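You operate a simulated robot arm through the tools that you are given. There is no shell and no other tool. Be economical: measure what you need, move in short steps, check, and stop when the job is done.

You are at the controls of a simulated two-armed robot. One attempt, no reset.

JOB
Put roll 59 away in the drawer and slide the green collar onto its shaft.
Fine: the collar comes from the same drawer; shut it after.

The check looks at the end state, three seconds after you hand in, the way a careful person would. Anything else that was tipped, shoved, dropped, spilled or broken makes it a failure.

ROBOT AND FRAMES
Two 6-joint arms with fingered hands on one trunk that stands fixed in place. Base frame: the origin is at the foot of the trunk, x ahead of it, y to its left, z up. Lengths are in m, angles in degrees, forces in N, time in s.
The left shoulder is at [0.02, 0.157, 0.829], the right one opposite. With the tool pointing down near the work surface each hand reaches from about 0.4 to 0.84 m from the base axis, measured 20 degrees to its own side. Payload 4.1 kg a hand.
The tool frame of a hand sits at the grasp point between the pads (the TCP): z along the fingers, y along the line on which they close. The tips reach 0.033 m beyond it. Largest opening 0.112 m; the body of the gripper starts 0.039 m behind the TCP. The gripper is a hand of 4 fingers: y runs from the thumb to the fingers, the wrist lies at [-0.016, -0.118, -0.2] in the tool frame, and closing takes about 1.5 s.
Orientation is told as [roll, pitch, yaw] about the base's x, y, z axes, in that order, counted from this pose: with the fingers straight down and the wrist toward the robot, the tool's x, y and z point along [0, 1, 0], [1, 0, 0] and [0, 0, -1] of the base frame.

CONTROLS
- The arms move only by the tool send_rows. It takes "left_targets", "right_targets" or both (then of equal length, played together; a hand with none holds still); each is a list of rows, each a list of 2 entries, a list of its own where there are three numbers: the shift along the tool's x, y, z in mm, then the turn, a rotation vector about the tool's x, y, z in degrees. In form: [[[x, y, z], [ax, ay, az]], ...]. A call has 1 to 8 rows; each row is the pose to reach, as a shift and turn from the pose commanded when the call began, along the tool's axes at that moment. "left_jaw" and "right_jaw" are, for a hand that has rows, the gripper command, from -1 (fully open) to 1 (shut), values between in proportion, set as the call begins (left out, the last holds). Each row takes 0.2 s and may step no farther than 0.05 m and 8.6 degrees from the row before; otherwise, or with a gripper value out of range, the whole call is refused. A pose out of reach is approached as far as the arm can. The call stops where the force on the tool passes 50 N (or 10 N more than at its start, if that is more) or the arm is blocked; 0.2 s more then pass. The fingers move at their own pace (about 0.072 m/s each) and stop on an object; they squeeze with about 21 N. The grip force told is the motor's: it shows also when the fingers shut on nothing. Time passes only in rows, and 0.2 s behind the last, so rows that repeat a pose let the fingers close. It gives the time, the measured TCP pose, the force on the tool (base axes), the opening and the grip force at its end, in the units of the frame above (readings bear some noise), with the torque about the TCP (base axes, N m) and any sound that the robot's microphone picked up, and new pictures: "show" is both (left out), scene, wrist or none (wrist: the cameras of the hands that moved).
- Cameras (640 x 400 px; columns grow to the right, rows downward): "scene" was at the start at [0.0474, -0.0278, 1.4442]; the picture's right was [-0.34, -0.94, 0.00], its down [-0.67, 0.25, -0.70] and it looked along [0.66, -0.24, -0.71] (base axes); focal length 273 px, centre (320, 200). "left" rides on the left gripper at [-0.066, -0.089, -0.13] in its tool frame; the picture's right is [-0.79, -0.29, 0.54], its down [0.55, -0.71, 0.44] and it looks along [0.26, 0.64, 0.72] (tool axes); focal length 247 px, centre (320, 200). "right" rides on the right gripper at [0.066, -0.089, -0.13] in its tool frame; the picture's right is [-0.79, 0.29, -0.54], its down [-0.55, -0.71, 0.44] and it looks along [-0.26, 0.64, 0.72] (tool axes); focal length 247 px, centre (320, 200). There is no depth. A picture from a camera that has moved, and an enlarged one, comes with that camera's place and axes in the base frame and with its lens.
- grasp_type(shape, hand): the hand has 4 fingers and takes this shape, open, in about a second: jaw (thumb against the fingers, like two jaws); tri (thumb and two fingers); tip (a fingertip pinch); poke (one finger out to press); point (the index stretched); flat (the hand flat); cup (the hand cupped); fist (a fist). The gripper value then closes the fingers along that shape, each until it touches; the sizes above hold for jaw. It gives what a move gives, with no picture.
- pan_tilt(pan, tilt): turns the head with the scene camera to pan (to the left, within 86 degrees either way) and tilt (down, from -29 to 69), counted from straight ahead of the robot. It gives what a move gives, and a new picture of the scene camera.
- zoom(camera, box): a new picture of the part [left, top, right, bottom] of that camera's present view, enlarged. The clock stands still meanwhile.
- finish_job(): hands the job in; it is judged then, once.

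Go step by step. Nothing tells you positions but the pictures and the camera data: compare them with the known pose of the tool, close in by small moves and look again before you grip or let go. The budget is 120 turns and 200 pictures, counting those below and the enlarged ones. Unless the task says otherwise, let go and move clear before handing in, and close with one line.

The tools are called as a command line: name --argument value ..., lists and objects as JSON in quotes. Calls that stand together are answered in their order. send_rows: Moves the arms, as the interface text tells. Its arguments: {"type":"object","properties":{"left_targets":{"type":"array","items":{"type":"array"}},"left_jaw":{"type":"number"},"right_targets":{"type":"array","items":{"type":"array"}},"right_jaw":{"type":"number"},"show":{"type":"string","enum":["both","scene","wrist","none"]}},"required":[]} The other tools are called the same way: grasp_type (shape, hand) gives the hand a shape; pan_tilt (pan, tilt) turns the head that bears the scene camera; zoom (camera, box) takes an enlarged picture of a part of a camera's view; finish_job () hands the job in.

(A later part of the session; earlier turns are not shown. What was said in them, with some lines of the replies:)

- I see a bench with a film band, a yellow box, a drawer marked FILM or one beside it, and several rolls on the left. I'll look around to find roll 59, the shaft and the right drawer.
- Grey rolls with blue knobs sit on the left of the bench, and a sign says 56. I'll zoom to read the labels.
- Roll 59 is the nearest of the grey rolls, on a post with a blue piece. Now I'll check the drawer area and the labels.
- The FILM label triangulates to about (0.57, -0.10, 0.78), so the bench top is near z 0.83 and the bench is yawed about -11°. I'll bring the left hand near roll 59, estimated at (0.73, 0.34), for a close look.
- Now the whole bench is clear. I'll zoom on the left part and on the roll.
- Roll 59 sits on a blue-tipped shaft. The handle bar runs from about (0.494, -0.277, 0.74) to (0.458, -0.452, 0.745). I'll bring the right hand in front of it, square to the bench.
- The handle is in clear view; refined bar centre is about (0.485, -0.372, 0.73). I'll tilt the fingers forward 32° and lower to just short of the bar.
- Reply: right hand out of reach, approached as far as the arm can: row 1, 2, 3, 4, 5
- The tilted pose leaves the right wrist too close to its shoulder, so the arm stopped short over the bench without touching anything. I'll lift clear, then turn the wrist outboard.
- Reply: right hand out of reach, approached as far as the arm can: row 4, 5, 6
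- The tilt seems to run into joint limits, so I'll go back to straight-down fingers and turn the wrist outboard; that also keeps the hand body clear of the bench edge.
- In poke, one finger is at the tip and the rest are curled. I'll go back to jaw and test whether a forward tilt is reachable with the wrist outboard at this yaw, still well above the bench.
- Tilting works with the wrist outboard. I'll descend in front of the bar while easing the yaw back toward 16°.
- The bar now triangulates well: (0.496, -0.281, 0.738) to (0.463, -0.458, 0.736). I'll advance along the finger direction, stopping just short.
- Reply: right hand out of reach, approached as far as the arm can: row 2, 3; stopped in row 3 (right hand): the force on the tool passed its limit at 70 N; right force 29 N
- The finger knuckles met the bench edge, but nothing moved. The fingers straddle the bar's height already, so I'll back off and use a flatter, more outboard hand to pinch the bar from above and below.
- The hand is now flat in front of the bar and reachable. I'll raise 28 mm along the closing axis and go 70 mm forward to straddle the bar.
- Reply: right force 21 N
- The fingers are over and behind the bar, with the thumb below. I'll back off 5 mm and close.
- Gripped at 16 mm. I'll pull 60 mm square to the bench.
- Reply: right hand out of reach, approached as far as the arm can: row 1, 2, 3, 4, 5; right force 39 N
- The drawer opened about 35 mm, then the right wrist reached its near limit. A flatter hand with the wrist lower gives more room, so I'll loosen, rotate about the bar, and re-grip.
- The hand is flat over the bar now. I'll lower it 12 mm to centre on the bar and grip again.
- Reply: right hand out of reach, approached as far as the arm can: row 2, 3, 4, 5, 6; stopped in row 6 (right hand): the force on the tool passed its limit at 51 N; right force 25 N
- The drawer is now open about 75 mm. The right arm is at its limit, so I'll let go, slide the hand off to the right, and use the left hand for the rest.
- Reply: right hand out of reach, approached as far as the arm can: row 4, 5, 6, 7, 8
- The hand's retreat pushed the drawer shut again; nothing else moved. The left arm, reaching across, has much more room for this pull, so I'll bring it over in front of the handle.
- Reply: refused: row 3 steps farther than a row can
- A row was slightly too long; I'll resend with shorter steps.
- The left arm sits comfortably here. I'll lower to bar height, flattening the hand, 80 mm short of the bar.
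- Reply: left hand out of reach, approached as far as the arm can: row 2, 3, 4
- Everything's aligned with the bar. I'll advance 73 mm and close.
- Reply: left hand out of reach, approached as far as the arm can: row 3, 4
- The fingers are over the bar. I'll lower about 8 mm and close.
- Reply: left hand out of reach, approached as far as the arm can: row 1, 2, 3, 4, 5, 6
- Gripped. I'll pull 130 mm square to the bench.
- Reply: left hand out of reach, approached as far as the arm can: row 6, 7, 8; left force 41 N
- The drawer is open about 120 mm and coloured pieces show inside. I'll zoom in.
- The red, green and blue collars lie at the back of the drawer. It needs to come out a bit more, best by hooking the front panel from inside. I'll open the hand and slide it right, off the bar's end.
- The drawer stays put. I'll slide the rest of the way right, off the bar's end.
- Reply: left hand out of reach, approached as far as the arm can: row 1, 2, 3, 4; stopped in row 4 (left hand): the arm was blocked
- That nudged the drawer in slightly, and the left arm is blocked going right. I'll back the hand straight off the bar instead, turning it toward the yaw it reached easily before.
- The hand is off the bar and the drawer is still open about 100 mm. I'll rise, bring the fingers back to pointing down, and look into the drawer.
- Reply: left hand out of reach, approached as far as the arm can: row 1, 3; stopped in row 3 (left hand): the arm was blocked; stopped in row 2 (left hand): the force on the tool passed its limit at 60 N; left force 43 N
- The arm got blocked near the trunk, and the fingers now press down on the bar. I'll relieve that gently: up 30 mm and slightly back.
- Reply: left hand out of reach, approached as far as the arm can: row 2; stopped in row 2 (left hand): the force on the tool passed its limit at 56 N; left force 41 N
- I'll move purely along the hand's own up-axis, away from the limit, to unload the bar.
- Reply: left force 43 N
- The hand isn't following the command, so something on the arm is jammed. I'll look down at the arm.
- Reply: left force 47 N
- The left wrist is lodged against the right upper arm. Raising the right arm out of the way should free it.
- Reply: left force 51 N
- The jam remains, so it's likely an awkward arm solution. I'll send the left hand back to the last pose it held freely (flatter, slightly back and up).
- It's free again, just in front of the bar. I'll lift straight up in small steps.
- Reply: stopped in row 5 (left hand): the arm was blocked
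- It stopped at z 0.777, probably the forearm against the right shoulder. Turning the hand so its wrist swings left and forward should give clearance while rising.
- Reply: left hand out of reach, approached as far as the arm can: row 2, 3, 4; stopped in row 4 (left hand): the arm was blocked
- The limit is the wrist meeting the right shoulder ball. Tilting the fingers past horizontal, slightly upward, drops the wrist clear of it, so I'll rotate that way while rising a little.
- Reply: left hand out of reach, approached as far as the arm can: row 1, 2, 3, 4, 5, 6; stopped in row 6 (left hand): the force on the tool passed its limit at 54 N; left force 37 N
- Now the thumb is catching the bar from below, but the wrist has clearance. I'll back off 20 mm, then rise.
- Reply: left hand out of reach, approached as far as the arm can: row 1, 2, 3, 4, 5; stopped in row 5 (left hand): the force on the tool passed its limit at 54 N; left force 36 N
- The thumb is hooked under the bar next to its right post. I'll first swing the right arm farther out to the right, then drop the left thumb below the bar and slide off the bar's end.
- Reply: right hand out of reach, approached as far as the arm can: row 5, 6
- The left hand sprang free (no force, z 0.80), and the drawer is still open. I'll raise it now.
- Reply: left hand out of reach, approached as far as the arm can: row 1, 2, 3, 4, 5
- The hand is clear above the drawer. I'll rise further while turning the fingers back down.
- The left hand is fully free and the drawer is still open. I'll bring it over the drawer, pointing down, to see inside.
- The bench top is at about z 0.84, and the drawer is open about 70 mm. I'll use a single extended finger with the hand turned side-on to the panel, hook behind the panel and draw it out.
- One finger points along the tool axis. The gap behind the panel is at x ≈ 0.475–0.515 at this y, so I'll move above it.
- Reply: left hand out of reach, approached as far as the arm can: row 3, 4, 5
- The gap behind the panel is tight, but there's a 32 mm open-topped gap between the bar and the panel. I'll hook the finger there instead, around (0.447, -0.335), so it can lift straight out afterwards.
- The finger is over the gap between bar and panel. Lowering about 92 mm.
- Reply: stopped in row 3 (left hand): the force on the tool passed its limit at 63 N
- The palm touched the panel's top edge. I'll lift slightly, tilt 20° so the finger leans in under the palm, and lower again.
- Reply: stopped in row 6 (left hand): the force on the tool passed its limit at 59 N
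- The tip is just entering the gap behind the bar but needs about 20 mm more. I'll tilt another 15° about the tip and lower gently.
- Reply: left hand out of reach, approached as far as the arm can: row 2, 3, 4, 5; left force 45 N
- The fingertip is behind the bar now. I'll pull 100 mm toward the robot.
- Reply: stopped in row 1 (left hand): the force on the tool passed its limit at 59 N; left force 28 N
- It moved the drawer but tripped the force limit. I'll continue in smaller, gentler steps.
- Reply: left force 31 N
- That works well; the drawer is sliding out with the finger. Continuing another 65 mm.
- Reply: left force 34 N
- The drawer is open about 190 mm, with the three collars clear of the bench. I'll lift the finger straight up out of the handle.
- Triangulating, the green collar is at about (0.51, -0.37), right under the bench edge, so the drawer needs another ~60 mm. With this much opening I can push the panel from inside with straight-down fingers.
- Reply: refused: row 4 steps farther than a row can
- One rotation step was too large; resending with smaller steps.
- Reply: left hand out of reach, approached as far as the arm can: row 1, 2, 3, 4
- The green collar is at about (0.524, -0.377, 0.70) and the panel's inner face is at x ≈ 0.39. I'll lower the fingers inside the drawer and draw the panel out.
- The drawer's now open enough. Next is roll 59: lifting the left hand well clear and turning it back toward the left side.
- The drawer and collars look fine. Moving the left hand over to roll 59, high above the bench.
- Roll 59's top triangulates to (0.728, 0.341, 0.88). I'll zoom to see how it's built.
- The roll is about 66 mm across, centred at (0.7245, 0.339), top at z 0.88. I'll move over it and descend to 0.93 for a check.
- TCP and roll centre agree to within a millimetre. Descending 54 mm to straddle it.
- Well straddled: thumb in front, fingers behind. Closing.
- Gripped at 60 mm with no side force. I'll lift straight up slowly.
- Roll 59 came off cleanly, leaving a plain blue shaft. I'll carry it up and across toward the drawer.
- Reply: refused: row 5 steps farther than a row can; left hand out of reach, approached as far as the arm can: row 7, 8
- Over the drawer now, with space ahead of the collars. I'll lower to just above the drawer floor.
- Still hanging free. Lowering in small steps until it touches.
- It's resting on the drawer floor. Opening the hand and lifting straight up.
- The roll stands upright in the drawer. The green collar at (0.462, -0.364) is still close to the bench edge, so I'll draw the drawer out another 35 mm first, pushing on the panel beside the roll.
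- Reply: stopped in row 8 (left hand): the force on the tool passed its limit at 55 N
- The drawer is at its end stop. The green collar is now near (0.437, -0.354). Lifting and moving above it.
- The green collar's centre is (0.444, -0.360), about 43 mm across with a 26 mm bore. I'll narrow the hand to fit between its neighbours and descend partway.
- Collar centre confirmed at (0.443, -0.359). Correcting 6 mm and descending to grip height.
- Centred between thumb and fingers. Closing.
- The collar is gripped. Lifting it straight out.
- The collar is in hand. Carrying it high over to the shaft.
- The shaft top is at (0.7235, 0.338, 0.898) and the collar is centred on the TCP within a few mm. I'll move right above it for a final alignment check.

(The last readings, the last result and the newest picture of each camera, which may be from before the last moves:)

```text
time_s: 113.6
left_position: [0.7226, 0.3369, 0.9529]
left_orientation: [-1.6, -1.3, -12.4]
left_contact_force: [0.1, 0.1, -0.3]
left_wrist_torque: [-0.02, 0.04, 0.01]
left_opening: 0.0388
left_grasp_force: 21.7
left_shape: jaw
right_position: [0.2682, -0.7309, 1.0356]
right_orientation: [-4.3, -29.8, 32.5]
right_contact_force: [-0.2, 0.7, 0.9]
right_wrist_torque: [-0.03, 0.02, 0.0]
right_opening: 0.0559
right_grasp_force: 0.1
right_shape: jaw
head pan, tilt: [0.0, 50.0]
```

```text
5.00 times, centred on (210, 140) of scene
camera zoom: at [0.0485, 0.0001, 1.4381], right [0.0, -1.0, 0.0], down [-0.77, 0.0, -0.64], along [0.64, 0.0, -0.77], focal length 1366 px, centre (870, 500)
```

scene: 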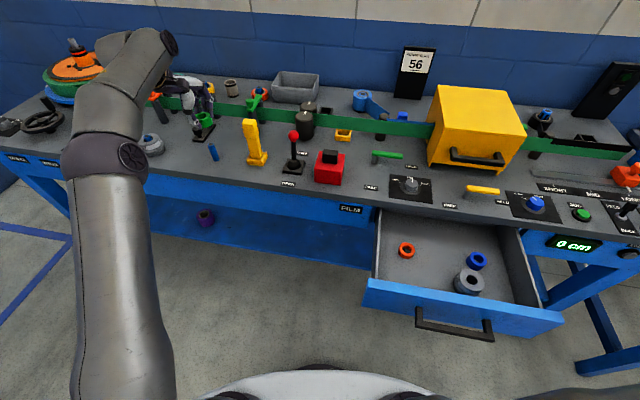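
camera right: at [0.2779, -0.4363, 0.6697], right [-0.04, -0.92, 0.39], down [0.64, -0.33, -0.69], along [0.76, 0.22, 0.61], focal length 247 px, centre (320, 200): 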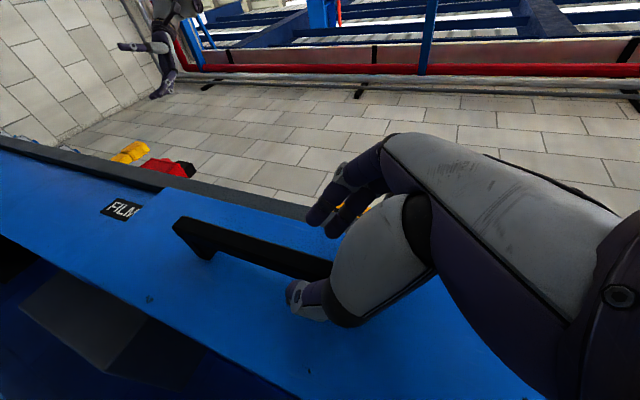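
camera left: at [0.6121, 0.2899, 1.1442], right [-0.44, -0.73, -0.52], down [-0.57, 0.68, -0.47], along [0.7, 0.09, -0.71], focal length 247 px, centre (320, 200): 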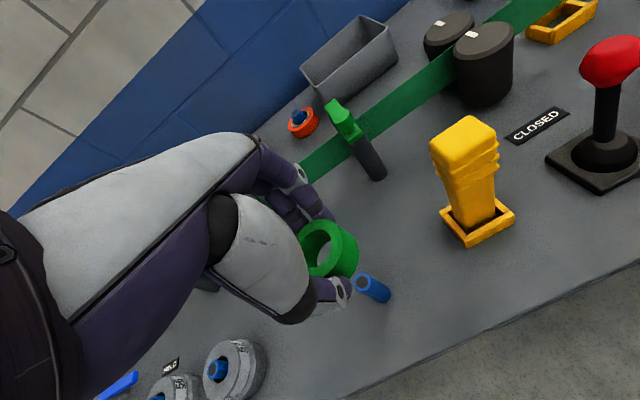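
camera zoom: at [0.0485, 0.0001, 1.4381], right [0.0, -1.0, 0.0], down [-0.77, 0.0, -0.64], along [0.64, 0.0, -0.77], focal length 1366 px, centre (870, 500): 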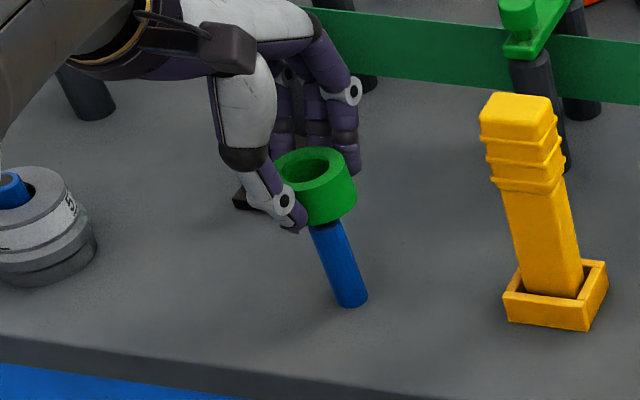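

The collar sits about 4–5 mm to the right of the shaft axis. I'll correct that and look again.

send_rows --left_targets '[[[2.5, 1, 0], [0, 0, 0]], [[4.8, 2, 4], [0, 0, 0]], [[4.8, 2, 4], [0, 0, 0]]]' --show "none"

zoom --camera "left" --box '[270, 200, 410, 310]'

zoom --camera "scene" --box '[190, 115, 240, 165]'

```text
time_s: 114.4
left_position: [0.725, 0.341, 0.9485]
left_orientation: [-1.6, -1.3, -12.5]
left_contact_force: [0.0, 0.4, -1.6]
left_wrist_torque: [0.0, -0.01, 0.01]
left_opening: 0.0386
left_grasp_force: 21.1
left_shape: jaw
right_position: [0.2684, -0.7297, 1.0359]
right_orientation: [-4.3, -29.9, 32.6]
right_contact_force: [0.1, 1.2, -0.3]
right_wrist_torque: [-0.02, -0.02, 0.02]
right_opening: 0.0561
right_grasp_force: 0.1
right_shape: jaw
head pan, tilt: [0.0, 50.0]
```

```text
3.64 times, centred on (340, 255) of left
camera zoom: at [0.6221, 0.3009, 1.0766], right [-0.44, -0.73, -0.52], down [-0.57, 0.68, -0.47], along [0.7, 0.09, -0.71], focal length 898 px, centre (247, 0)
```

zoom: 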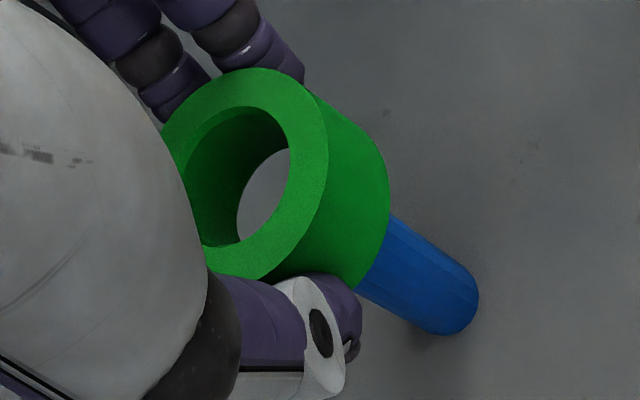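

```text
8.00 times, centred on (215, 140) of scene
camera zoom: at [0.0485, 0.0001, 1.4381], right [0.0, -1.0, 0.0], down [-0.77, 0.0, -0.64], along [0.64, 0.0, -0.77], focal length 2186 px, centre (1160, 680)
```

zoom: 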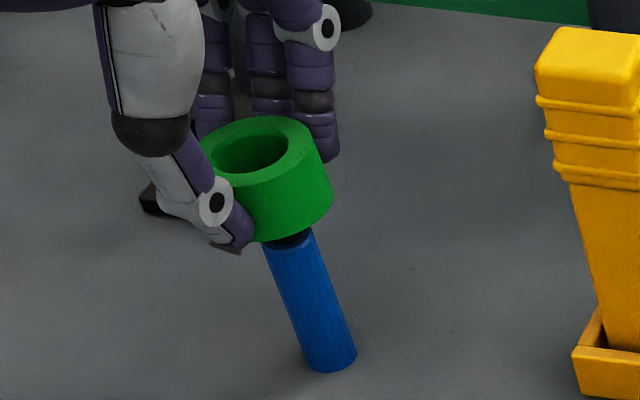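

Both views now show the collar on the shaft axis within about a millimetre. Lowering slowly and watching the force.

send_rows --left_targets '[[[0, 0, 4], [0, 0, 0]], [[0, 0, 8], [0, 0, 0]], [[0, 0, 11], [0, 0, 0]], [[0, 0, 13], [0, 0, 0]], [[0, 0, 15], [0, 0, 0]], [[0, 0, 17], [0, 0, 0]], [[0, 0, 19], [0, 0, 0]]]' --show "none"

zoom --camera "left" --box '[270, 200, 410, 310]'

```text
time_s: 116.0
left_position: [0.7272, 0.3413, 0.9312]
left_orientation: [-1.5, -1.2, -12.4]
left_contact_force: [-3.3, -1.7, 4.1]
left_wrist_torque: [-0.11, 0.18, -0.01]
left_opening: 0.0389
left_grasp_force: 21.0
left_shape: jaw
right_position: [0.2684, -0.7303, 1.0356]
right_orientation: [-4.3, -29.8, 32.6]
right_contact_force: [-0.2, 0.8, -1.5]
right_wrist_torque: [0.0, -0.03, -0.02]
right_opening: 0.0559
right_grasp_force: 0.1
right_shape: jaw
head pan, tilt: [0.0, 50.0]
```

```text
3.64 times, centred on (340, 255) of left
camera zoom: at [0.6222, 0.3011, 1.0589], right [-0.44, -0.73, -0.52], down [-0.57, 0.68, -0.47], along [0.7, 0.09, -0.71], focal length 898 px, centre (247, 0)
```

zoom: 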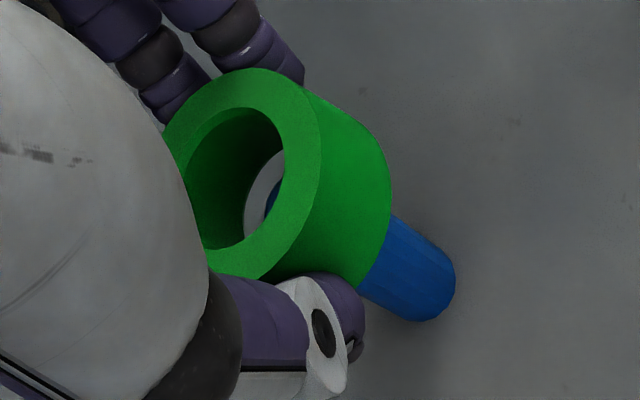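

zoom --camera "scene" --box '[190, 115, 240, 165]'

```text
8.00 times, centred on (215, 140) of scene
camera zoom: at [0.0482, 0.0, 1.4381], right [0.0, -1.0, 0.0], down [-0.77, 0.0, -0.64], along [0.64, 0.0, -0.77], focal length 2186 px, centre (1160, 680)
```

zoom: 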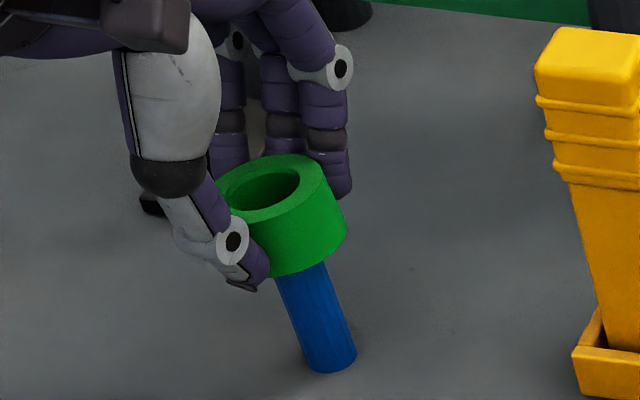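

The collar has slipped over the shaft top (only 4 N). I'll ease it about 1.5 mm back and continue down.

send_rows --left_targets '[[[-1.3, -1.3, 1], [0, 0, 0]], [[-1.3, -1.3, 5], [0, 0, 0]], [[-1.3, -1.3, 9], [0, 0, 0]], [[-1.3, -1.3, 13], [0, 0, 0]], [[-1.3, -1.3, 17], [0, 0, 0]], [[-1.3, -1.3, 21], [0, 0, 0]], [[-1.3, -1.3, 25], [0, 0, 0]]]' --show "none"

zoom --camera "left" --box '[270, 200, 410, 310]'

```text
time_s: 117.6
left_position: [0.7251, 0.3417, 0.9047]
left_orientation: [-1.6, -1.3, -12.6]
left_contact_force: [-6.5, -3.5, 1.5]
left_wrist_torque: [-0.05, 0.1, 0.02]
left_opening: 0.039
left_grasp_force: 21.1
left_shape: jaw
right_position: [0.2679, -0.7296, 1.036]
right_orientation: [-4.3, -29.8, 32.6]
right_contact_force: [0.1, 0.4, -0.8]
right_wrist_torque: [0.0, -0.01, 0.04]
right_opening: 0.0561
right_grasp_force: 0.0
right_shape: jaw
head pan, tilt: [0.0, 50.0]
```

```text
3.64 times, centred on (340, 255) of left
camera zoom: at [0.6217, 0.2998, 1.0328], right [-0.44, -0.73, -0.52], down [-0.57, 0.68, -0.47], along [0.69, 0.09, -0.71], focal length 898 px, centre (247, 0)
```

zoom: 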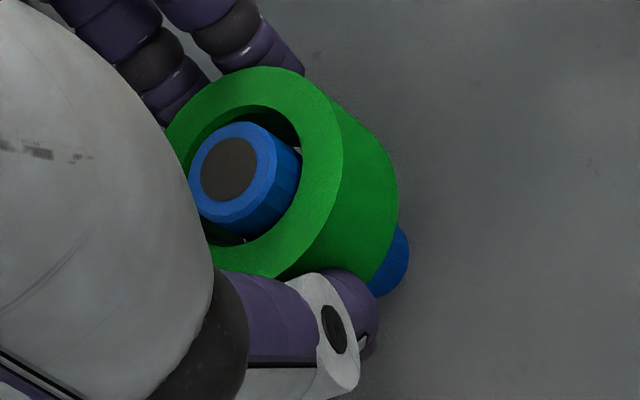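

The shaft is clearly through the collar. I'll ease off the small side load and lower it to the bench.

send_rows --left_targets '[[[-1.8, -1.6, 2], [0, 0, 0]], [[-1.8, -1.6, 7], [0, 0, 0]], [[-1.8, -1.6, 12], [0, 0, 0]], [[-1.8, -1.6, 17], [0, 0, 0]], [[-1.8, -1.6, 21], [0, 0, 0]], [[-1.8, -1.6, 24], [0, 0, 0]]]' --show "none"

zoom --camera "scene" --box '[190, 115, 240, 165]'

```text
time_s: 119.0
left_position: [0.7244, 0.3379, 0.8807]
left_orientation: [-1.6, -1.3, -12.5]
left_contact_force: [0.6, 0.4, -0.3]
left_wrist_torque: [0.03, 0.01, -0.04]
left_opening: 0.0387
left_grasp_force: 21.4
left_shape: jaw
right_position: [0.2684, -0.7293, 1.0351]
right_orientation: [-4.2, -29.8, 32.5]
right_contact_force: [0.2, 0.3, -0.9]
right_wrist_torque: [0.01, 0.02, 0.02]
right_opening: 0.056
right_grasp_force: 0.1
right_shape: jaw
head pan, tilt: [0.0, 50.0]
```

```text
8.00 times, centred on (215, 140) of scene
camera zoom: at [0.0485, 0.0001, 1.4381], right [0.0, -1.0, 0.0], down [-0.77, 0.0, -0.64], along [0.64, 0.0, -0.77], focal length 2186 px, centre (1160, 680)
```

zoom: 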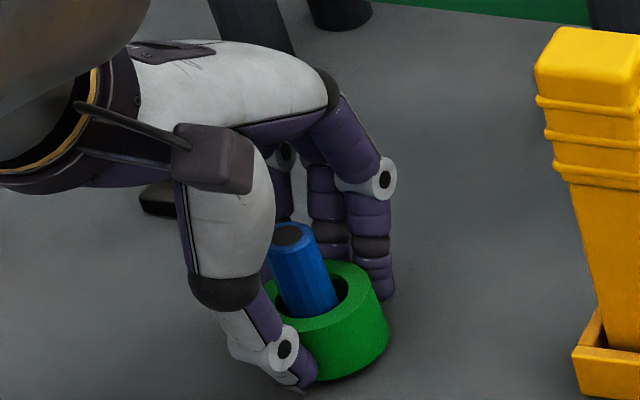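

Zero side force now, and it's near the bench. A few more millimetres until it touches.

send_rows --left_targets '[[[0, 0, 2], [0, 0, 0]], [[0, 0, 4], [0, 0, 0]], [[0, 0, 6], [0, 0, 0]], [[0, 0, 8], [0, 0, 0]]]' --show "none"

```text
time_s: 120.0
left_position: [0.7241, 0.337, 0.8758]
left_orientation: [-1.5, -1.5, -12.5]
left_contact_force: [-2.7, -3.2, 11.1]
left_wrist_torque: [-0.04, 0.0, -0.02]
left_opening: 0.0393
left_grasp_force: 21.4
left_shape: jaw
right_position: [0.269, -0.7307, 1.0365]
right_orientation: [-4.3, -29.8, 32.7]
right_contact_force: [0.1, -0.2, -0.1]
right_wrist_torque: [-0.02, -0.01, 0.0]
right_opening: 0.056
right_grasp_force: 0.1
right_shape: jaw
head pan, tilt: [0.0, 50.0]
```

Seated on the bench. Releasing and lifting straight up.

send_rows --left_targets '[[[0, 0, -2], [0, 0, 0]], [[0, 0, -2], [0, 0, 0]], [[0, 0, -2], [0, 0, 0]], [[0, 0, -2], [0, 0, 0]], [[0, 0, -15], [0, 0, 0]], [[0, 0, -50], [0, 0, 0]], [[0, 0, -95], [0, 0, 0]], [[0, 0, -140], [0, 0, 0]]]' --left_jaw -0.6 --show "wrist"

zoom --camera "scene" --box '[170, 100, 270, 180]'

```text
time_s: 121.8
left_position: [0.7195, 0.3435, 1.0156]
left_orientation: [-1.6, -1.2, -12.4]
left_contact_force: [-0.1, 0.6, -0.7]
left_wrist_torque: [0.01, 0.01, -0.01]
left_opening: 0.0894
left_grasp_force: 0.2
left_shape: jaw
right_position: [0.2686, -0.7297, 1.0346]
right_orientation: [-4.3, -29.8, 32.5]
right_contact_force: [0.2, 0.7, -1.0]
right_wrist_torque: [-0.02, 0.04, -0.01]
right_opening: 0.056
right_grasp_force: 0.2
right_shape: jaw
head pan, tilt: [0.0, 50.0]
camera left: at [0.6158, 0.3032, 1.1428], right [-0.44, -0.73, -0.52], down [-0.57, 0.68, -0.47], along [0.69, 0.09, -0.71], focal length 247 px, centre (320, 200)
```

left: 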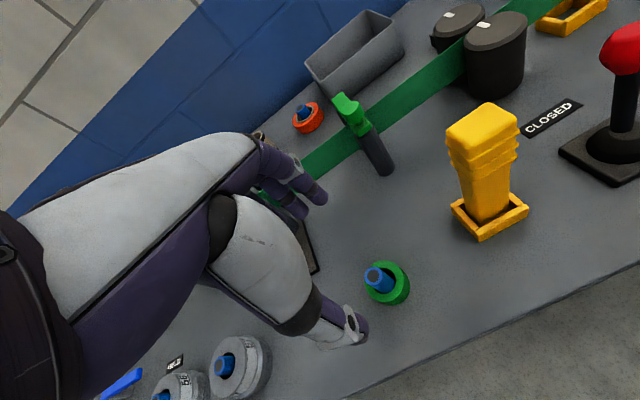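

```text
5.00 times, centred on (220, 140) of scene
camera zoom: at [0.0486, 0.0002, 1.4381], right [0.0, -1.0, 0.0], down [-0.77, 0.0, -0.64], along [0.64, 0.0, -0.77], focal length 1366 px, centre (820, 500)
```

zoom: 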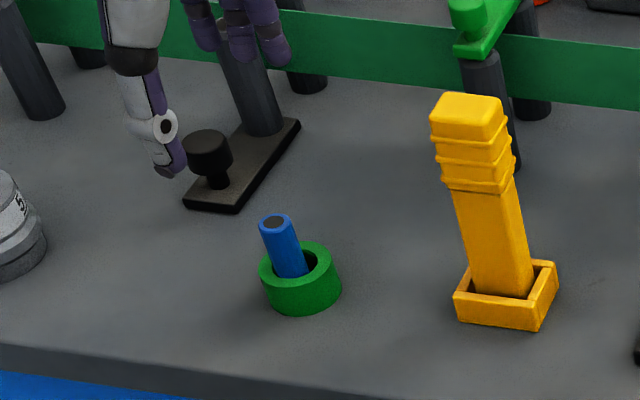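

The green collar sits on the shaft. Now to shut the drawer: bringing the left hand back across, closed, to push the panel from the front.

send_rows --left_targets '[[[0, 0, -35], [0, 0, 0]], [[-30, -14, -60], [0, 0, 0]], [[-70, -31, -70], [0, 0, 0]], [[-112, -48, -75], [0, 0, 0]], [[-155, -66, -75], [0, 0, 0]], [[-199, -85, -75], [0, 0, 0]], [[-243, -104, -75], [0, 0, 0]], [[-288, -123, -75], [0, 0, 0]]]' --left_jaw 1 --show "none"

send_rows --left_targets '[[[-40, -10, 0], [0, 0, 6]], [[-80, -20, 0], [0, 0, 12]], [[-120, -30, 0], [0, 0, 18]], [[-160, -42, 0], [0, 0, 24]], [[-200, -54, 0], [0, 0, 30]], [[-240, -66, 0], [0, 0, 36]], [[-280, -80, 0], [0, 0, 42]], [[-320, -95, 0], [0, 0, 48]]]' --show "none"

```text
time_s: 123.6
left_position: [0.5415, 0.0891, 1.0906]
left_orientation: [-1.6, -1.2, -12.5]
left_contact_force: [0.4, 0.3, 0.4]
left_wrist_torque: [-0.02, 0.04, 0.04]
left_opening: 0.0
left_grasp_force: 20.9
left_shape: jaw
left hand out of reach, approached as far as the arm can: row 1
right_position: [0.2691, -0.7306, 1.0369]
right_orientation: [-4.3, -29.8, 32.7]
right_contact_force: [-0.3, 0.2, -0.3]
right_wrist_torque: [0.01, 0.02, 0.01]
right_opening: 0.056
right_grasp_force: 0.0
right_shape: jaw
head pan, tilt: [0.0, 50.0]
```

```text
time_s: 125.4
left_position: [0.3756, -0.2029, 1.0993]
left_orientation: [-0.1, -2.0, -60.6]
left_contact_force: [-0.6, 0.4, 0.7]
left_wrist_torque: [-0.02, 0.01, -0.01]
left_opening: 0.0
left_grasp_force: 20.9
left_shape: jaw
right_position: [0.2686, -0.7286, 1.0368]
right_orientation: [-4.4, -29.8, 32.8]
right_contact_force: [0.8, -0.5, 0.5]
right_wrist_torque: [0.01, 0.02, 0.03]
right_opening: 0.056
right_grasp_force: 0.1
right_shape: jaw
head pan, tilt: [0.0, 50.0]
```

send_rows --left_targets '[[[-26, 14, 8], [0, 0, 5]], [[-52, 28, 16], [0, 0, 10]], [[-78, 42, 26], [0, 0, 15]], [[-104, 56, 38], [0, 0, 20]], [[-130, 70, 52], [0, 0, 25]], [[-156, 84, 68], [0, 0, 30]], [[-182, 97, 86], [0, 0, 35]], [[-206, 110, 106], [0, 0, 40]]]' --show "both"

```text
time_s: 127.2
left_position: [0.2499, -0.402, 0.9957]
left_orientation: [1.4, -1.6, -100.6]
left_contact_force: [0.8, 0.4, 0.0]
left_wrist_torque: [-0.06, 0.01, 0.03]
left_opening: 0.0
left_grasp_force: 21.1
left_shape: jaw
right_position: [0.2685, -0.7296, 1.0362]
right_orientation: [-4.4, -29.8, 32.8]
right_contact_force: [0.5, 0.3, 0.0]
right_wrist_torque: [-0.03, 0.0, -0.04]
right_opening: 0.0559
right_grasp_force: 0.0
right_shape: jaw
head pan, tilt: [0.0, 50.0]
camera left: at [0.1997, -0.2978, 1.1196], right [-0.72, 0.41, -0.56], down [0.68, 0.58, -0.44], along [0.15, -0.7, -0.7], focal length 247 px, centre (320, 200)
```

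scene: 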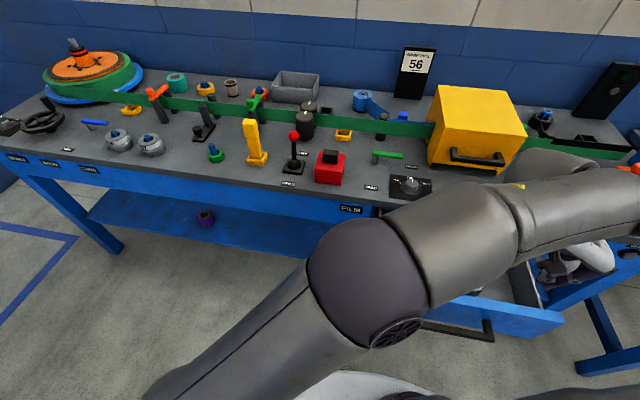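
left: 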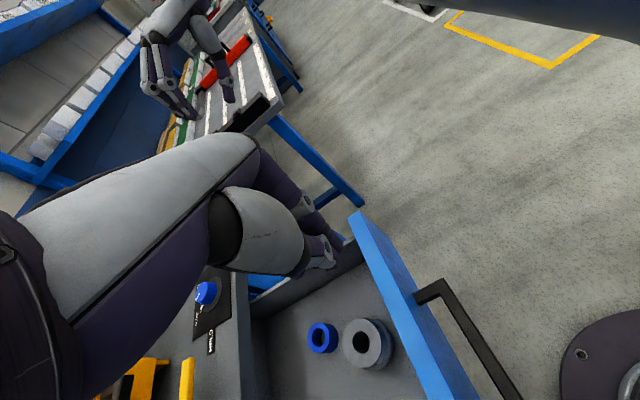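

The panel's outer face is at x ≈ 0.24 here. I'll shift the left hand in front of it, toward its right half, still above.

send_rows --left_targets '[[[-15, 20, 0], [0, 0, 0]], [[-30, 40, 0], [0, 0, 0]], [[-48, 59, 0], [0, 0, 0]], [[-48, 59, 30], [0, 0, 0]], [[-48, 59, 60], [0, 0, 0]], [[-48, 59, 90], [0, 0, 0]], [[-48, 59, 115], [0, 0, 0]]]' --show "both"

```text
time_s: 128.8
left_position: [0.1944, -0.455, 0.8838]
left_orientation: [1.1, -1.6, -100.6]
left_contact_force: [-0.1, -0.1, -0.1]
left_wrist_torque: [0.04, -0.01, 0.02]
left_opening: 0.0
left_grasp_force: 21.2
left_shape: jaw
right_position: [0.269, -0.7299, 1.0372]
right_orientation: [-4.3, -29.9, 32.7]
right_contact_force: [-0.4, -0.2, 0.1]
right_wrist_torque: [-0.03, -0.01, 0.0]
right_opening: 0.0559
right_grasp_force: 0.0
right_shape: jaw
head pan, tilt: [0.0, 50.0]
camera left: at [0.1436, -0.3506, 1.0075], right [-0.72, 0.41, -0.56], down [0.68, 0.58, -0.44], along [0.15, -0.7, -0.7], focal length 247 px, centre (320, 200)
```

scene: 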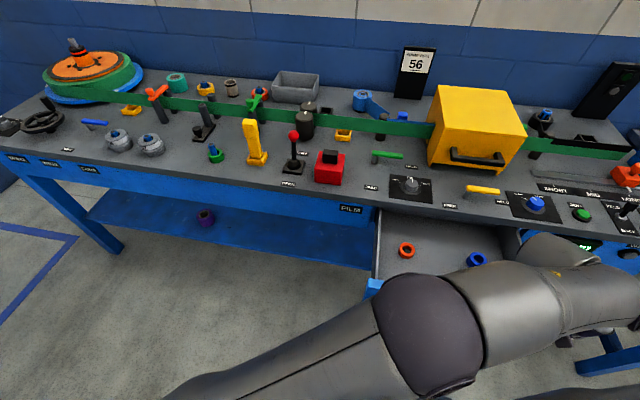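
left: 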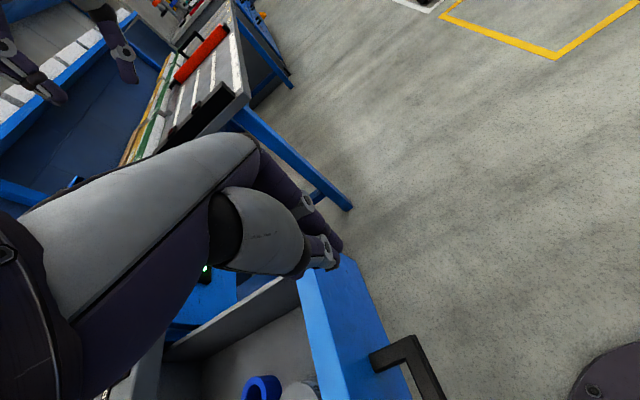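

The hand is over the panel's right end. I'll go 38 mm further back, then down in front of the panel.

send_rows --left_targets '[[[-20, -4, 0], [0, 0, 0]], [[-38, -8, 0], [0, 0, 0]], [[-38, -8, 30], [0, 0, 0]], [[-38, -8, 65], [0, 0, 0]], [[-38, -8, 98], [0, 0, 0]]]' --show "wrist"

```text
time_s: 130.0
left_position: [0.1602, -0.4438, 0.7835]
left_orientation: [1.3, -1.6, -100.5]
left_contact_force: [-0.2, 0.5, 0.5]
left_wrist_torque: [0.02, 0.03, 0.07]
left_opening: 0.0
left_grasp_force: 21.8
left_shape: jaw
right_position: [0.2676, -0.7303, 1.036]
right_orientation: [-4.4, -29.8, 32.7]
right_contact_force: [0.1, -0.2, 0.6]
right_wrist_torque: [0.0, -0.02, 0.02]
right_opening: 0.0559
right_grasp_force: 0.1
right_shape: jaw
head pan, tilt: [0.0, 50.0]
camera left: at [0.1093, -0.3402, 0.9076], right [-0.72, 0.41, -0.56], down [0.68, 0.58, -0.44], along [0.15, -0.7, -0.7], focal length 247 px, centre (320, 200)
```

left: 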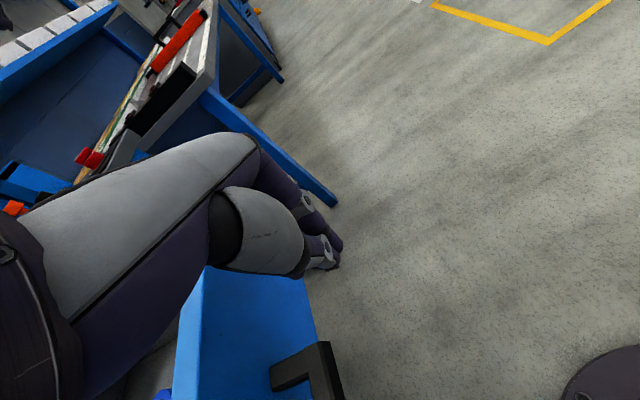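

The fingers are barely overlapping the panel's end, so I'll shift 35 mm left, keeping above the bar, and push in.

send_rows --left_targets '[[[0, -15, -8], [0, 0, 0]], [[0, -35, -8], [0, 0, 0]], [[15, -35, -8], [0, 0, 0]], [[30, -35, -8], [0, 0, 0]], [[45, -35, -8], [0, 0, 0]], [[60, -35, -8], [0, 0, 0]]]' --show "wrist"

```text
time_s: 131.4
left_position: [0.2265, -0.4204, 0.7921]
left_orientation: [1.2, -1.6, -100.4]
left_contact_force: [-0.5, -0.4, 0.0]
left_wrist_torque: [0.0, -0.06, -0.01]
left_opening: 0.0001
left_grasp_force: 21.1
left_shape: jaw
right_position: [0.2699, -0.7292, 1.0372]
right_orientation: [-4.3, -29.9, 32.6]
right_contact_force: [0.2, 0.0, -0.4]
right_wrist_torque: [0.02, 0.02, 0.04]
right_opening: 0.056
right_grasp_force: 0.1
right_shape: jaw
head pan, tilt: [0.0, 50.0]
camera left: at [0.1753, -0.3156, 0.9166], right [-0.72, 0.41, -0.56], down [0.68, 0.58, -0.44], along [0.15, -0.7, -0.7], focal length 247 px, centre (320, 200)
```

left: 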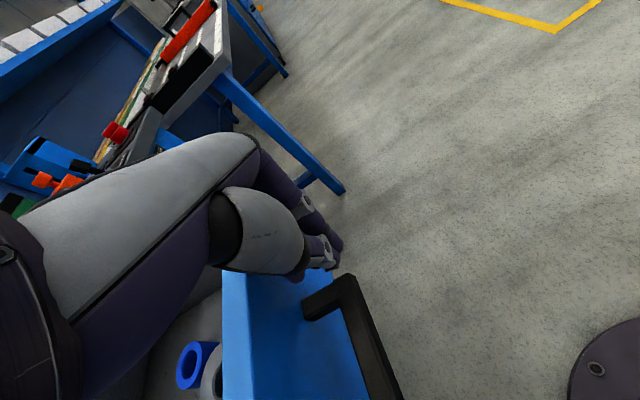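

It's at the panel. Pushing in steadily.

send_rows --left_targets '[[[14, 0, 0], [0, 0, 0]], [[28, 0, 0], [0, 0, 0]], [[42, 0, 0], [0, 0, 0]], [[56, 0, 0], [0, 0, 0]], [[70, 0, 0], [0, 0, 0]], [[84, 0, 0], [0, 0, 0]], [[98, 0, 0], [0, 0, 0]], [[112, 0, 0], [0, 0, 0]]]' --show "both"

```text
time_s: 133.2
left_position: [0.3385, -0.4399, 0.7955]
left_orientation: [1.4, -1.6, -100.7]
left_contact_force: [-0.2, 0.6, 0.0]
left_wrist_torque: [0.01, -0.02, 0.02]
left_opening: 0.0001
left_grasp_force: 21.3
left_shape: jaw
right_position: [0.267, -0.7291, 1.036]
right_orientation: [-4.3, -29.8, 32.7]
right_contact_force: [0.5, -0.2, -0.9]
right_wrist_torque: [0.01, 0.01, 0.04]
right_opening: 0.056
right_grasp_force: 0.0
right_shape: jaw
head pan, tilt: [0.0, 50.0]
camera left: at [0.2865, -0.3357, 0.9188], right [-0.72, 0.41, -0.56], down [0.68, 0.58, -0.44], along [0.15, -0.7, -0.7], focal length 247 px, centre (320, 200)
```

scene: 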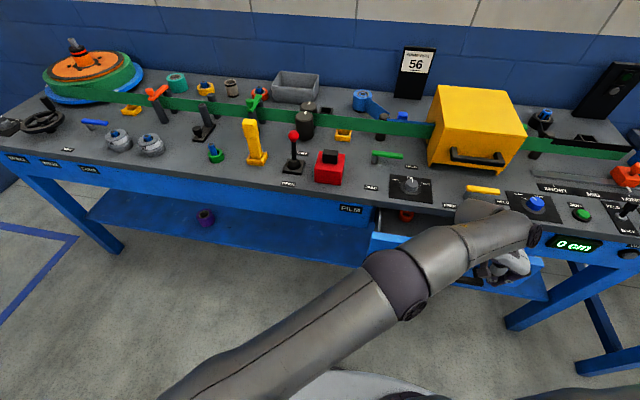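
left: 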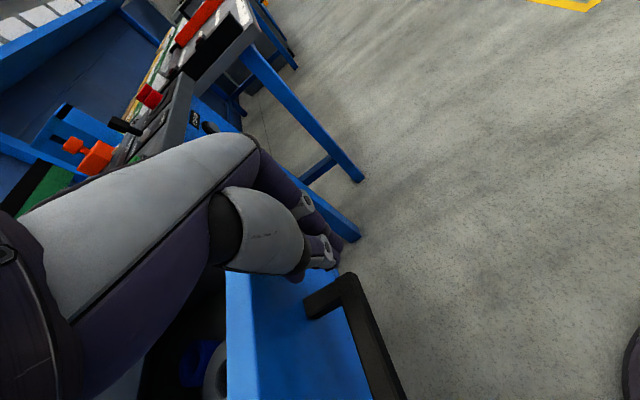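

Closing smoothly. Continuing another 100 mm.

send_rows --left_targets '[[[14, -2, 0], [0, 0, 0]], [[28, -4, 0], [0, 0, 0]], [[42, -6, 0], [0, 0, 0]], [[56, -8, 0], [0, 0, 0]], [[70, -10, 0], [0, 0, 0]], [[82, -12, 0], [0, 0, 0]], [[92, -14, 0], [0, 0, 0]], [[100, -16, 0], [0, 0, 0]]]' --show "both"

```text
time_s: 135.0
left_position: [0.4146, -0.4054, 0.8]
left_orientation: [1.3, -1.7, -100.5]
left_contact_force: [-1.1, 0.1, 0.3]
left_wrist_torque: [-0.03, -0.01, 0.01]
left_opening: 0.0001
left_grasp_force: 21.2
left_shape: jaw
left hand out of reach, approached as far as the arm can: row 3, 4, 5, 6, 7, 8
right_position: [0.2681, -0.7293, 1.0374]
right_orientation: [-4.3, -29.8, 32.6]
right_contact_force: [0.1, -0.1, -0.2]
right_wrist_torque: [-0.02, 0.0, 0.0]
right_opening: 0.0561
right_grasp_force: 0.1
right_shape: jaw
head pan, tilt: [0.0, 50.0]
camera left: at [0.3635, -0.3017, 0.9252], right [-0.72, 0.41, -0.56], down [0.68, 0.58, -0.44], along [0.15, -0.7, -0.7], focal length 247 px, centre (320, 200)
```

scene: 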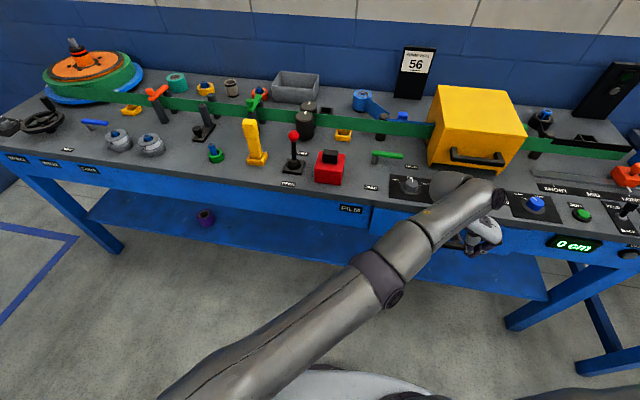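
left: 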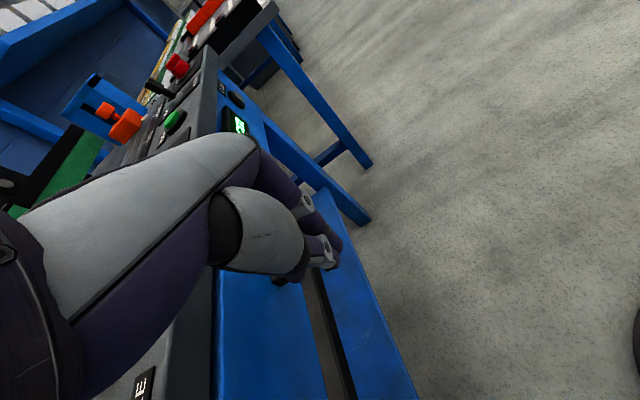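

zoom --camera "scene" --box '[340, 170, 580, 310]'

```text
2.67 times, centred on (460, 240) of scene
camera zoom: at [0.0485, 0.0, 1.4381], right [0.0, -1.0, 0.0], down [-0.77, 0.0, -0.64], along [0.64, 0.0, -0.77], focal length 729 px, centre (-53, 93)
```

zoom: 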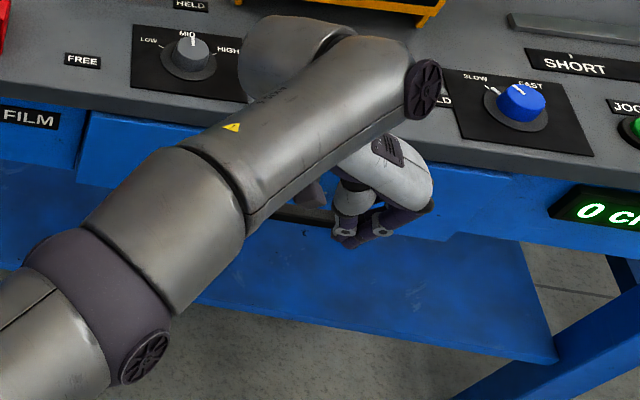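

About 3 cm remains. I'll continue pushing while letting the wrist yaw ease back for reach.

send_rows --left_targets '[[[8, 0, 0], [0, 0, -5]], [[16, 0, 0], [0, 0, -10]], [[24, 0, 0], [0, 0, -15]], [[32, 0, 0], [0, 0, -20]], [[40, 0, 0], [0, 0, -25]], [[47, 0, 0], [0, 0, -28]], [[54, 0, 0], [0, 0, -30]]]' --show "wrist"

zoom --camera "scene" --box '[340, 170, 580, 310]'

```text
time_s: 136.5
left_position: [0.4493, -0.4157, 0.801]
left_orientation: [-0.1, -1.3, -73.6]
left_contact_force: [-20.7, 3.4, 4.6]
left_wrist_torque: [-0.25, -1.06, -0.22]
left_opening: 0.0
left_grasp_force: 21.2
left_shape: jaw
right_position: [0.2687, -0.7303, 1.0361]
right_orientation: [-4.4, -29.8, 32.7]
right_contact_force: [0.0, -0.3, 0.0]
right_wrist_torque: [0.05, -0.01, 0.0]
right_opening: 0.0559
right_grasp_force: 0.1
right_shape: jaw
head pan, tilt: [0.0, 50.0]
stopped in row 7 (left hand): the force on the tool passed its limit at 58 N (the readings are from after the stop); the commanded pose is now the measured one
camera left: at [0.3588, -0.3462, 0.9264], right [-0.84, 0.04, -0.55], down [0.33, 0.83, -0.45], along [0.43, -0.56, -0.71], focal length 247 px, centre (320, 200)
```

left: 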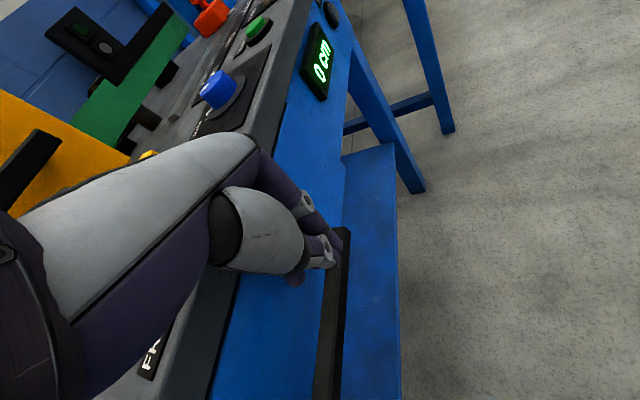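

```text
2.67 times, centred on (460, 240) of scene
camera zoom: at [0.0477, 0.0003, 1.4381], right [0.0, -1.0, 0.0], down [-0.77, 0.0, -0.64], along [0.64, 0.0, -0.77], focal length 729 px, centre (-53, 93)
```

zoom: 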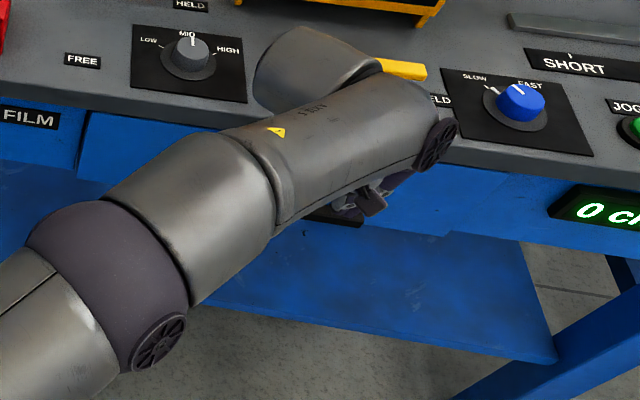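

The palm likely met the bench edge with about 1 cm left. I'll back off, lower to bar height and push on the handle bar itself instead.

send_rows --left_targets '[[[-30, -9, 0], [0, 0, 0]], [[-58, -17, 0], [0, 0, 0]], [[-58, -17, 20], [0, 0, 0]], [[-58, -17, 42], [0, 0, 0]], [[-58, -17, 42], [0, 0, 0]]]' --show "wrist"

zoom --camera "scene" --box '[340, 170, 580, 310]'

```text
time_s: 137.7
left_position: [0.3926, -0.4174, 0.7589]
left_orientation: [0.0, -1.5, -73.3]
left_contact_force: [0.2, 0.3, -0.1]
left_wrist_torque: [0.03, 0.01, -0.02]
left_opening: 0.0002
left_grasp_force: 21.2
left_shape: jaw
right_position: [0.2688, -0.7297, 1.0356]
right_orientation: [-4.3, -29.9, 32.6]
right_contact_force: [-0.3, -0.1, 0.0]
right_wrist_torque: [0.01, -0.02, 0.01]
right_opening: 0.0561
right_grasp_force: 0.1
right_shape: jaw
head pan, tilt: [0.0, 50.0]
camera left: at [0.3012, -0.3467, 0.8841], right [-0.84, 0.03, -0.55], down [0.33, 0.83, -0.45], along [0.44, -0.56, -0.7], focal length 247 px, centre (320, 200)
```

left: 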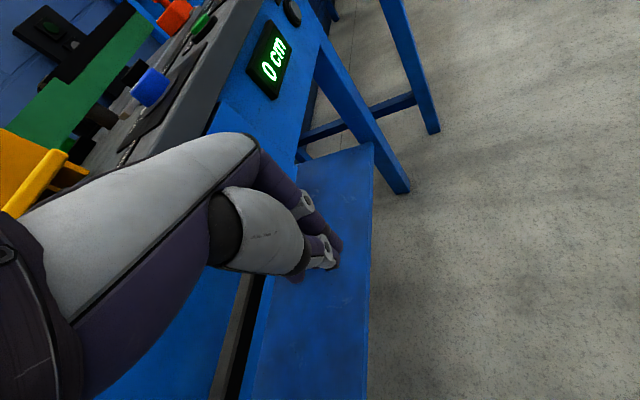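

```text
2.67 times, centred on (460, 240) of scene
camera zoom: at [0.0485, 0.0001, 1.4381], right [0.0, -1.0, 0.0], down [-0.77, 0.0, -0.64], along [0.64, 0.0, -0.77], focal length 729 px, centre (-53, 93)
```

zoom: 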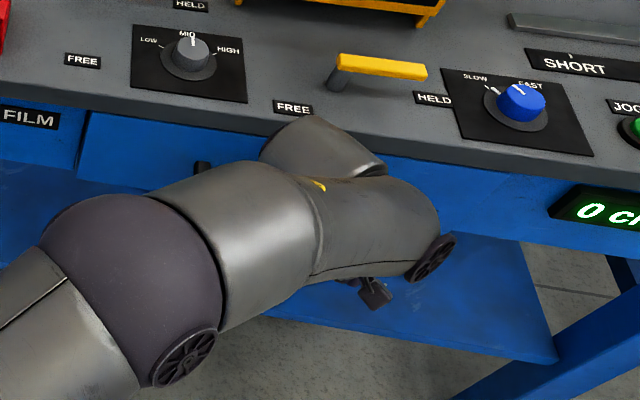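

send_rows --left_targets '[[[8, -29, 0], [0, 0, 0]], [[18, -24, 0], [0, 0, 0]], [[27, -19, 0], [0, 0, 0]], [[36, -14, 0], [0, 0, 0]], [[45, -10, 0], [0, 0, 0]], [[54, -5, 0], [0, 0, 0]], [[62, -1, 0], [0, 0, 0]], [[70, 4, 0], [0, 0, 0]]]' --show "wrist"

zoom --camera "scene" --box '[340, 170, 580, 310]'

```text
time_s: 139.3
left_position: [0.4417, -0.4015, 0.7585]
left_orientation: [-0.6, -1.0, -73.7]
left_contact_force: [-19.6, 5.5, 11.3]
left_wrist_torque: [0.19, -0.11, 0.26]
left_opening: 0.0
left_grasp_force: 20.3
left_shape: jaw
right_position: [0.2684, -0.7297, 1.0359]
right_orientation: [-4.4, -29.8, 32.7]
right_contact_force: [-0.2, 0.2, 0.4]
right_wrist_torque: [-0.02, 0.0, -0.02]
right_opening: 0.056
right_grasp_force: 0.1
right_shape: jaw
head pan, tilt: [0.0, 50.0]
stopped in row 8 (left hand): the force on the tool passed its limit at 59 N (the readings are from after the stop); the commanded pose is now the measured one
camera left: at [0.3528, -0.3315, 0.8857], right [-0.84, 0.04, -0.54], down [0.33, 0.83, -0.45], along [0.42, -0.56, -0.71], focal length 247 px, centre (320, 200)
```

left: 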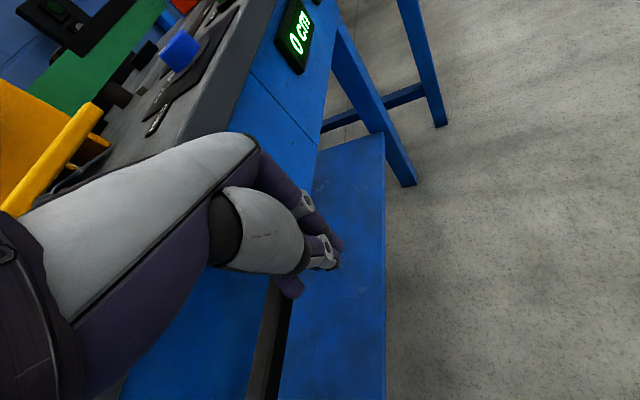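

```text
2.67 times, centred on (460, 240) of scene
camera zoom: at [0.0476, 0.0005, 1.4381], right [0.0, -1.0, 0.0], down [-0.77, 0.0, -0.64], along [0.64, 0.0, -0.77], focal length 729 px, centre (-53, 93)
```

zoom: 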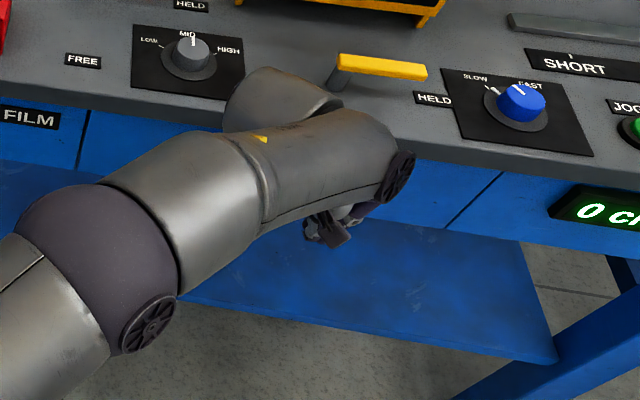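

The drawer is flush now, with thin seams on both sides. Backing off and rising clear.

send_rows --left_targets '[[[-25, -7, 0], [0, 0, 0]], [[-50, -14, 0], [0, 0, 0]], [[-50, -14, -45], [0, 0, 0]], [[-50, -14, -92], [0, 0, 0]], [[-50, -14, -140], [0, 0, 0]], [[-50, -20, -187], [0, 0, 0]], [[-50, -40, -230], [0, 0, 0]], [[-50, -60, -270], [0, 0, 0]]]' --show "none"

send_rows --left_targets '[[[0, -45, 0], [0, 0, -5]], [[0, -90, 0], [0, 0, -10]], [[0, -135, 0], [0, 0, -15]], [[0, -180, 0], [0, 0, -20]], [[0, -225, 0], [0, 0, -25]], [[0, -270, 0], [0, 0, -30]], [[0, -310, 0], [0, 0, -35]], [[0, -350, 0], [0, 0, -40]]]' --left_jaw -0.5 --show "scene"

```text
time_s: 141.1
left_position: [0.3798, -0.352, 1.0289]
left_orientation: [-0.6, -1.1, -73.7]
left_contact_force: [-0.7, -0.4, 0.5]
left_wrist_torque: [0.03, 0.03, -0.02]
left_opening: 0.0
left_grasp_force: 20.9
left_shape: jaw
right_position: [0.269, -0.7306, 1.0365]
right_orientation: [-4.2, -29.7, 32.7]
right_contact_force: [0.2, 0.2, -0.7]
right_wrist_torque: [0.02, 0.03, 0.02]
right_opening: 0.056
right_grasp_force: 0.0
right_shape: jaw
head pan, tilt: [0.0, 50.0]
```

```text
time_s: 142.9
left_position: [0.2825, -0.0163, 1.02]
left_orientation: [-1.1, -0.3, -33.6]
left_contact_force: [-0.7, 0.0, -0.2]
left_wrist_torque: [0.01, 0.02, 0.01]
left_opening: 0.0842
left_grasp_force: 0.1
left_shape: jaw
right_position: [0.2694, -0.7307, 1.0346]
right_orientation: [-4.3, -29.9, 32.7]
right_contact_force: [0.0, 0.0, -0.1]
right_wrist_torque: [0.0, 0.01, 0.03]
right_opening: 0.0559
right_grasp_force: 0.2
right_shape: jaw
head pan, tilt: [0.0, 50.0]
```

scene: 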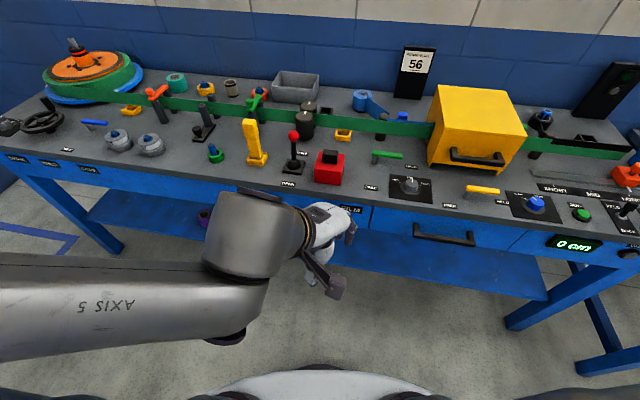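

Both hands are clear. One last close look at the drawer seams and the collar.

zoom --camera "scene" --box '[350, 180, 560, 290]'

zoom --camera "scene" --box '[90, 80, 360, 210]'

```text
3.05 times, centred on (455, 235) of scene
camera zoom: at [0.0487, -0.0003, 1.4381], right [0.0, -1.0, 0.0], down [-0.77, 0.0, -0.64], along [0.64, 0.0, -0.77], focal length 833 px, centre (-91, 93)
```

zoom: 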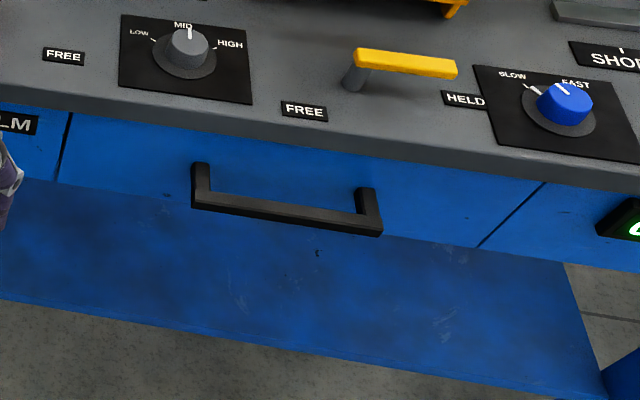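

```text
2.37 times, centred on (225, 145) of scene
camera zoom: at [0.0487, -0.0003, 1.4381], right [0.0, -1.0, 0.0], down [-0.77, 0.0, -0.64], along [0.64, 0.0, -0.77], focal length 648 px, centre (545, 330)
```

zoom: 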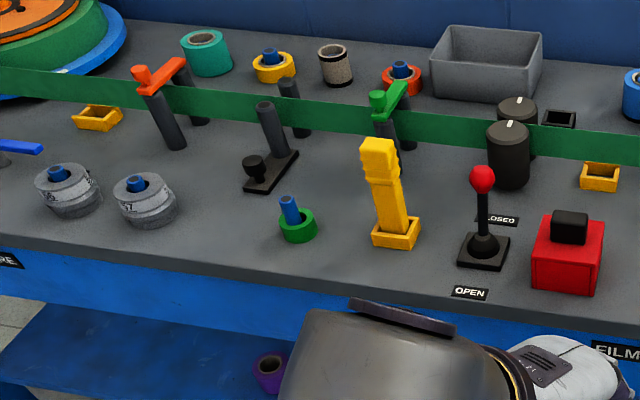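

The drawer is flush, the green collar is on roll 59's shaft, and everything else stands where it was. Handing in.

finish_job

```text
The job is handed in.
```

Roll 59 is in the drawer, the green collar from that drawer is on its shaft, and the drawer is shut.
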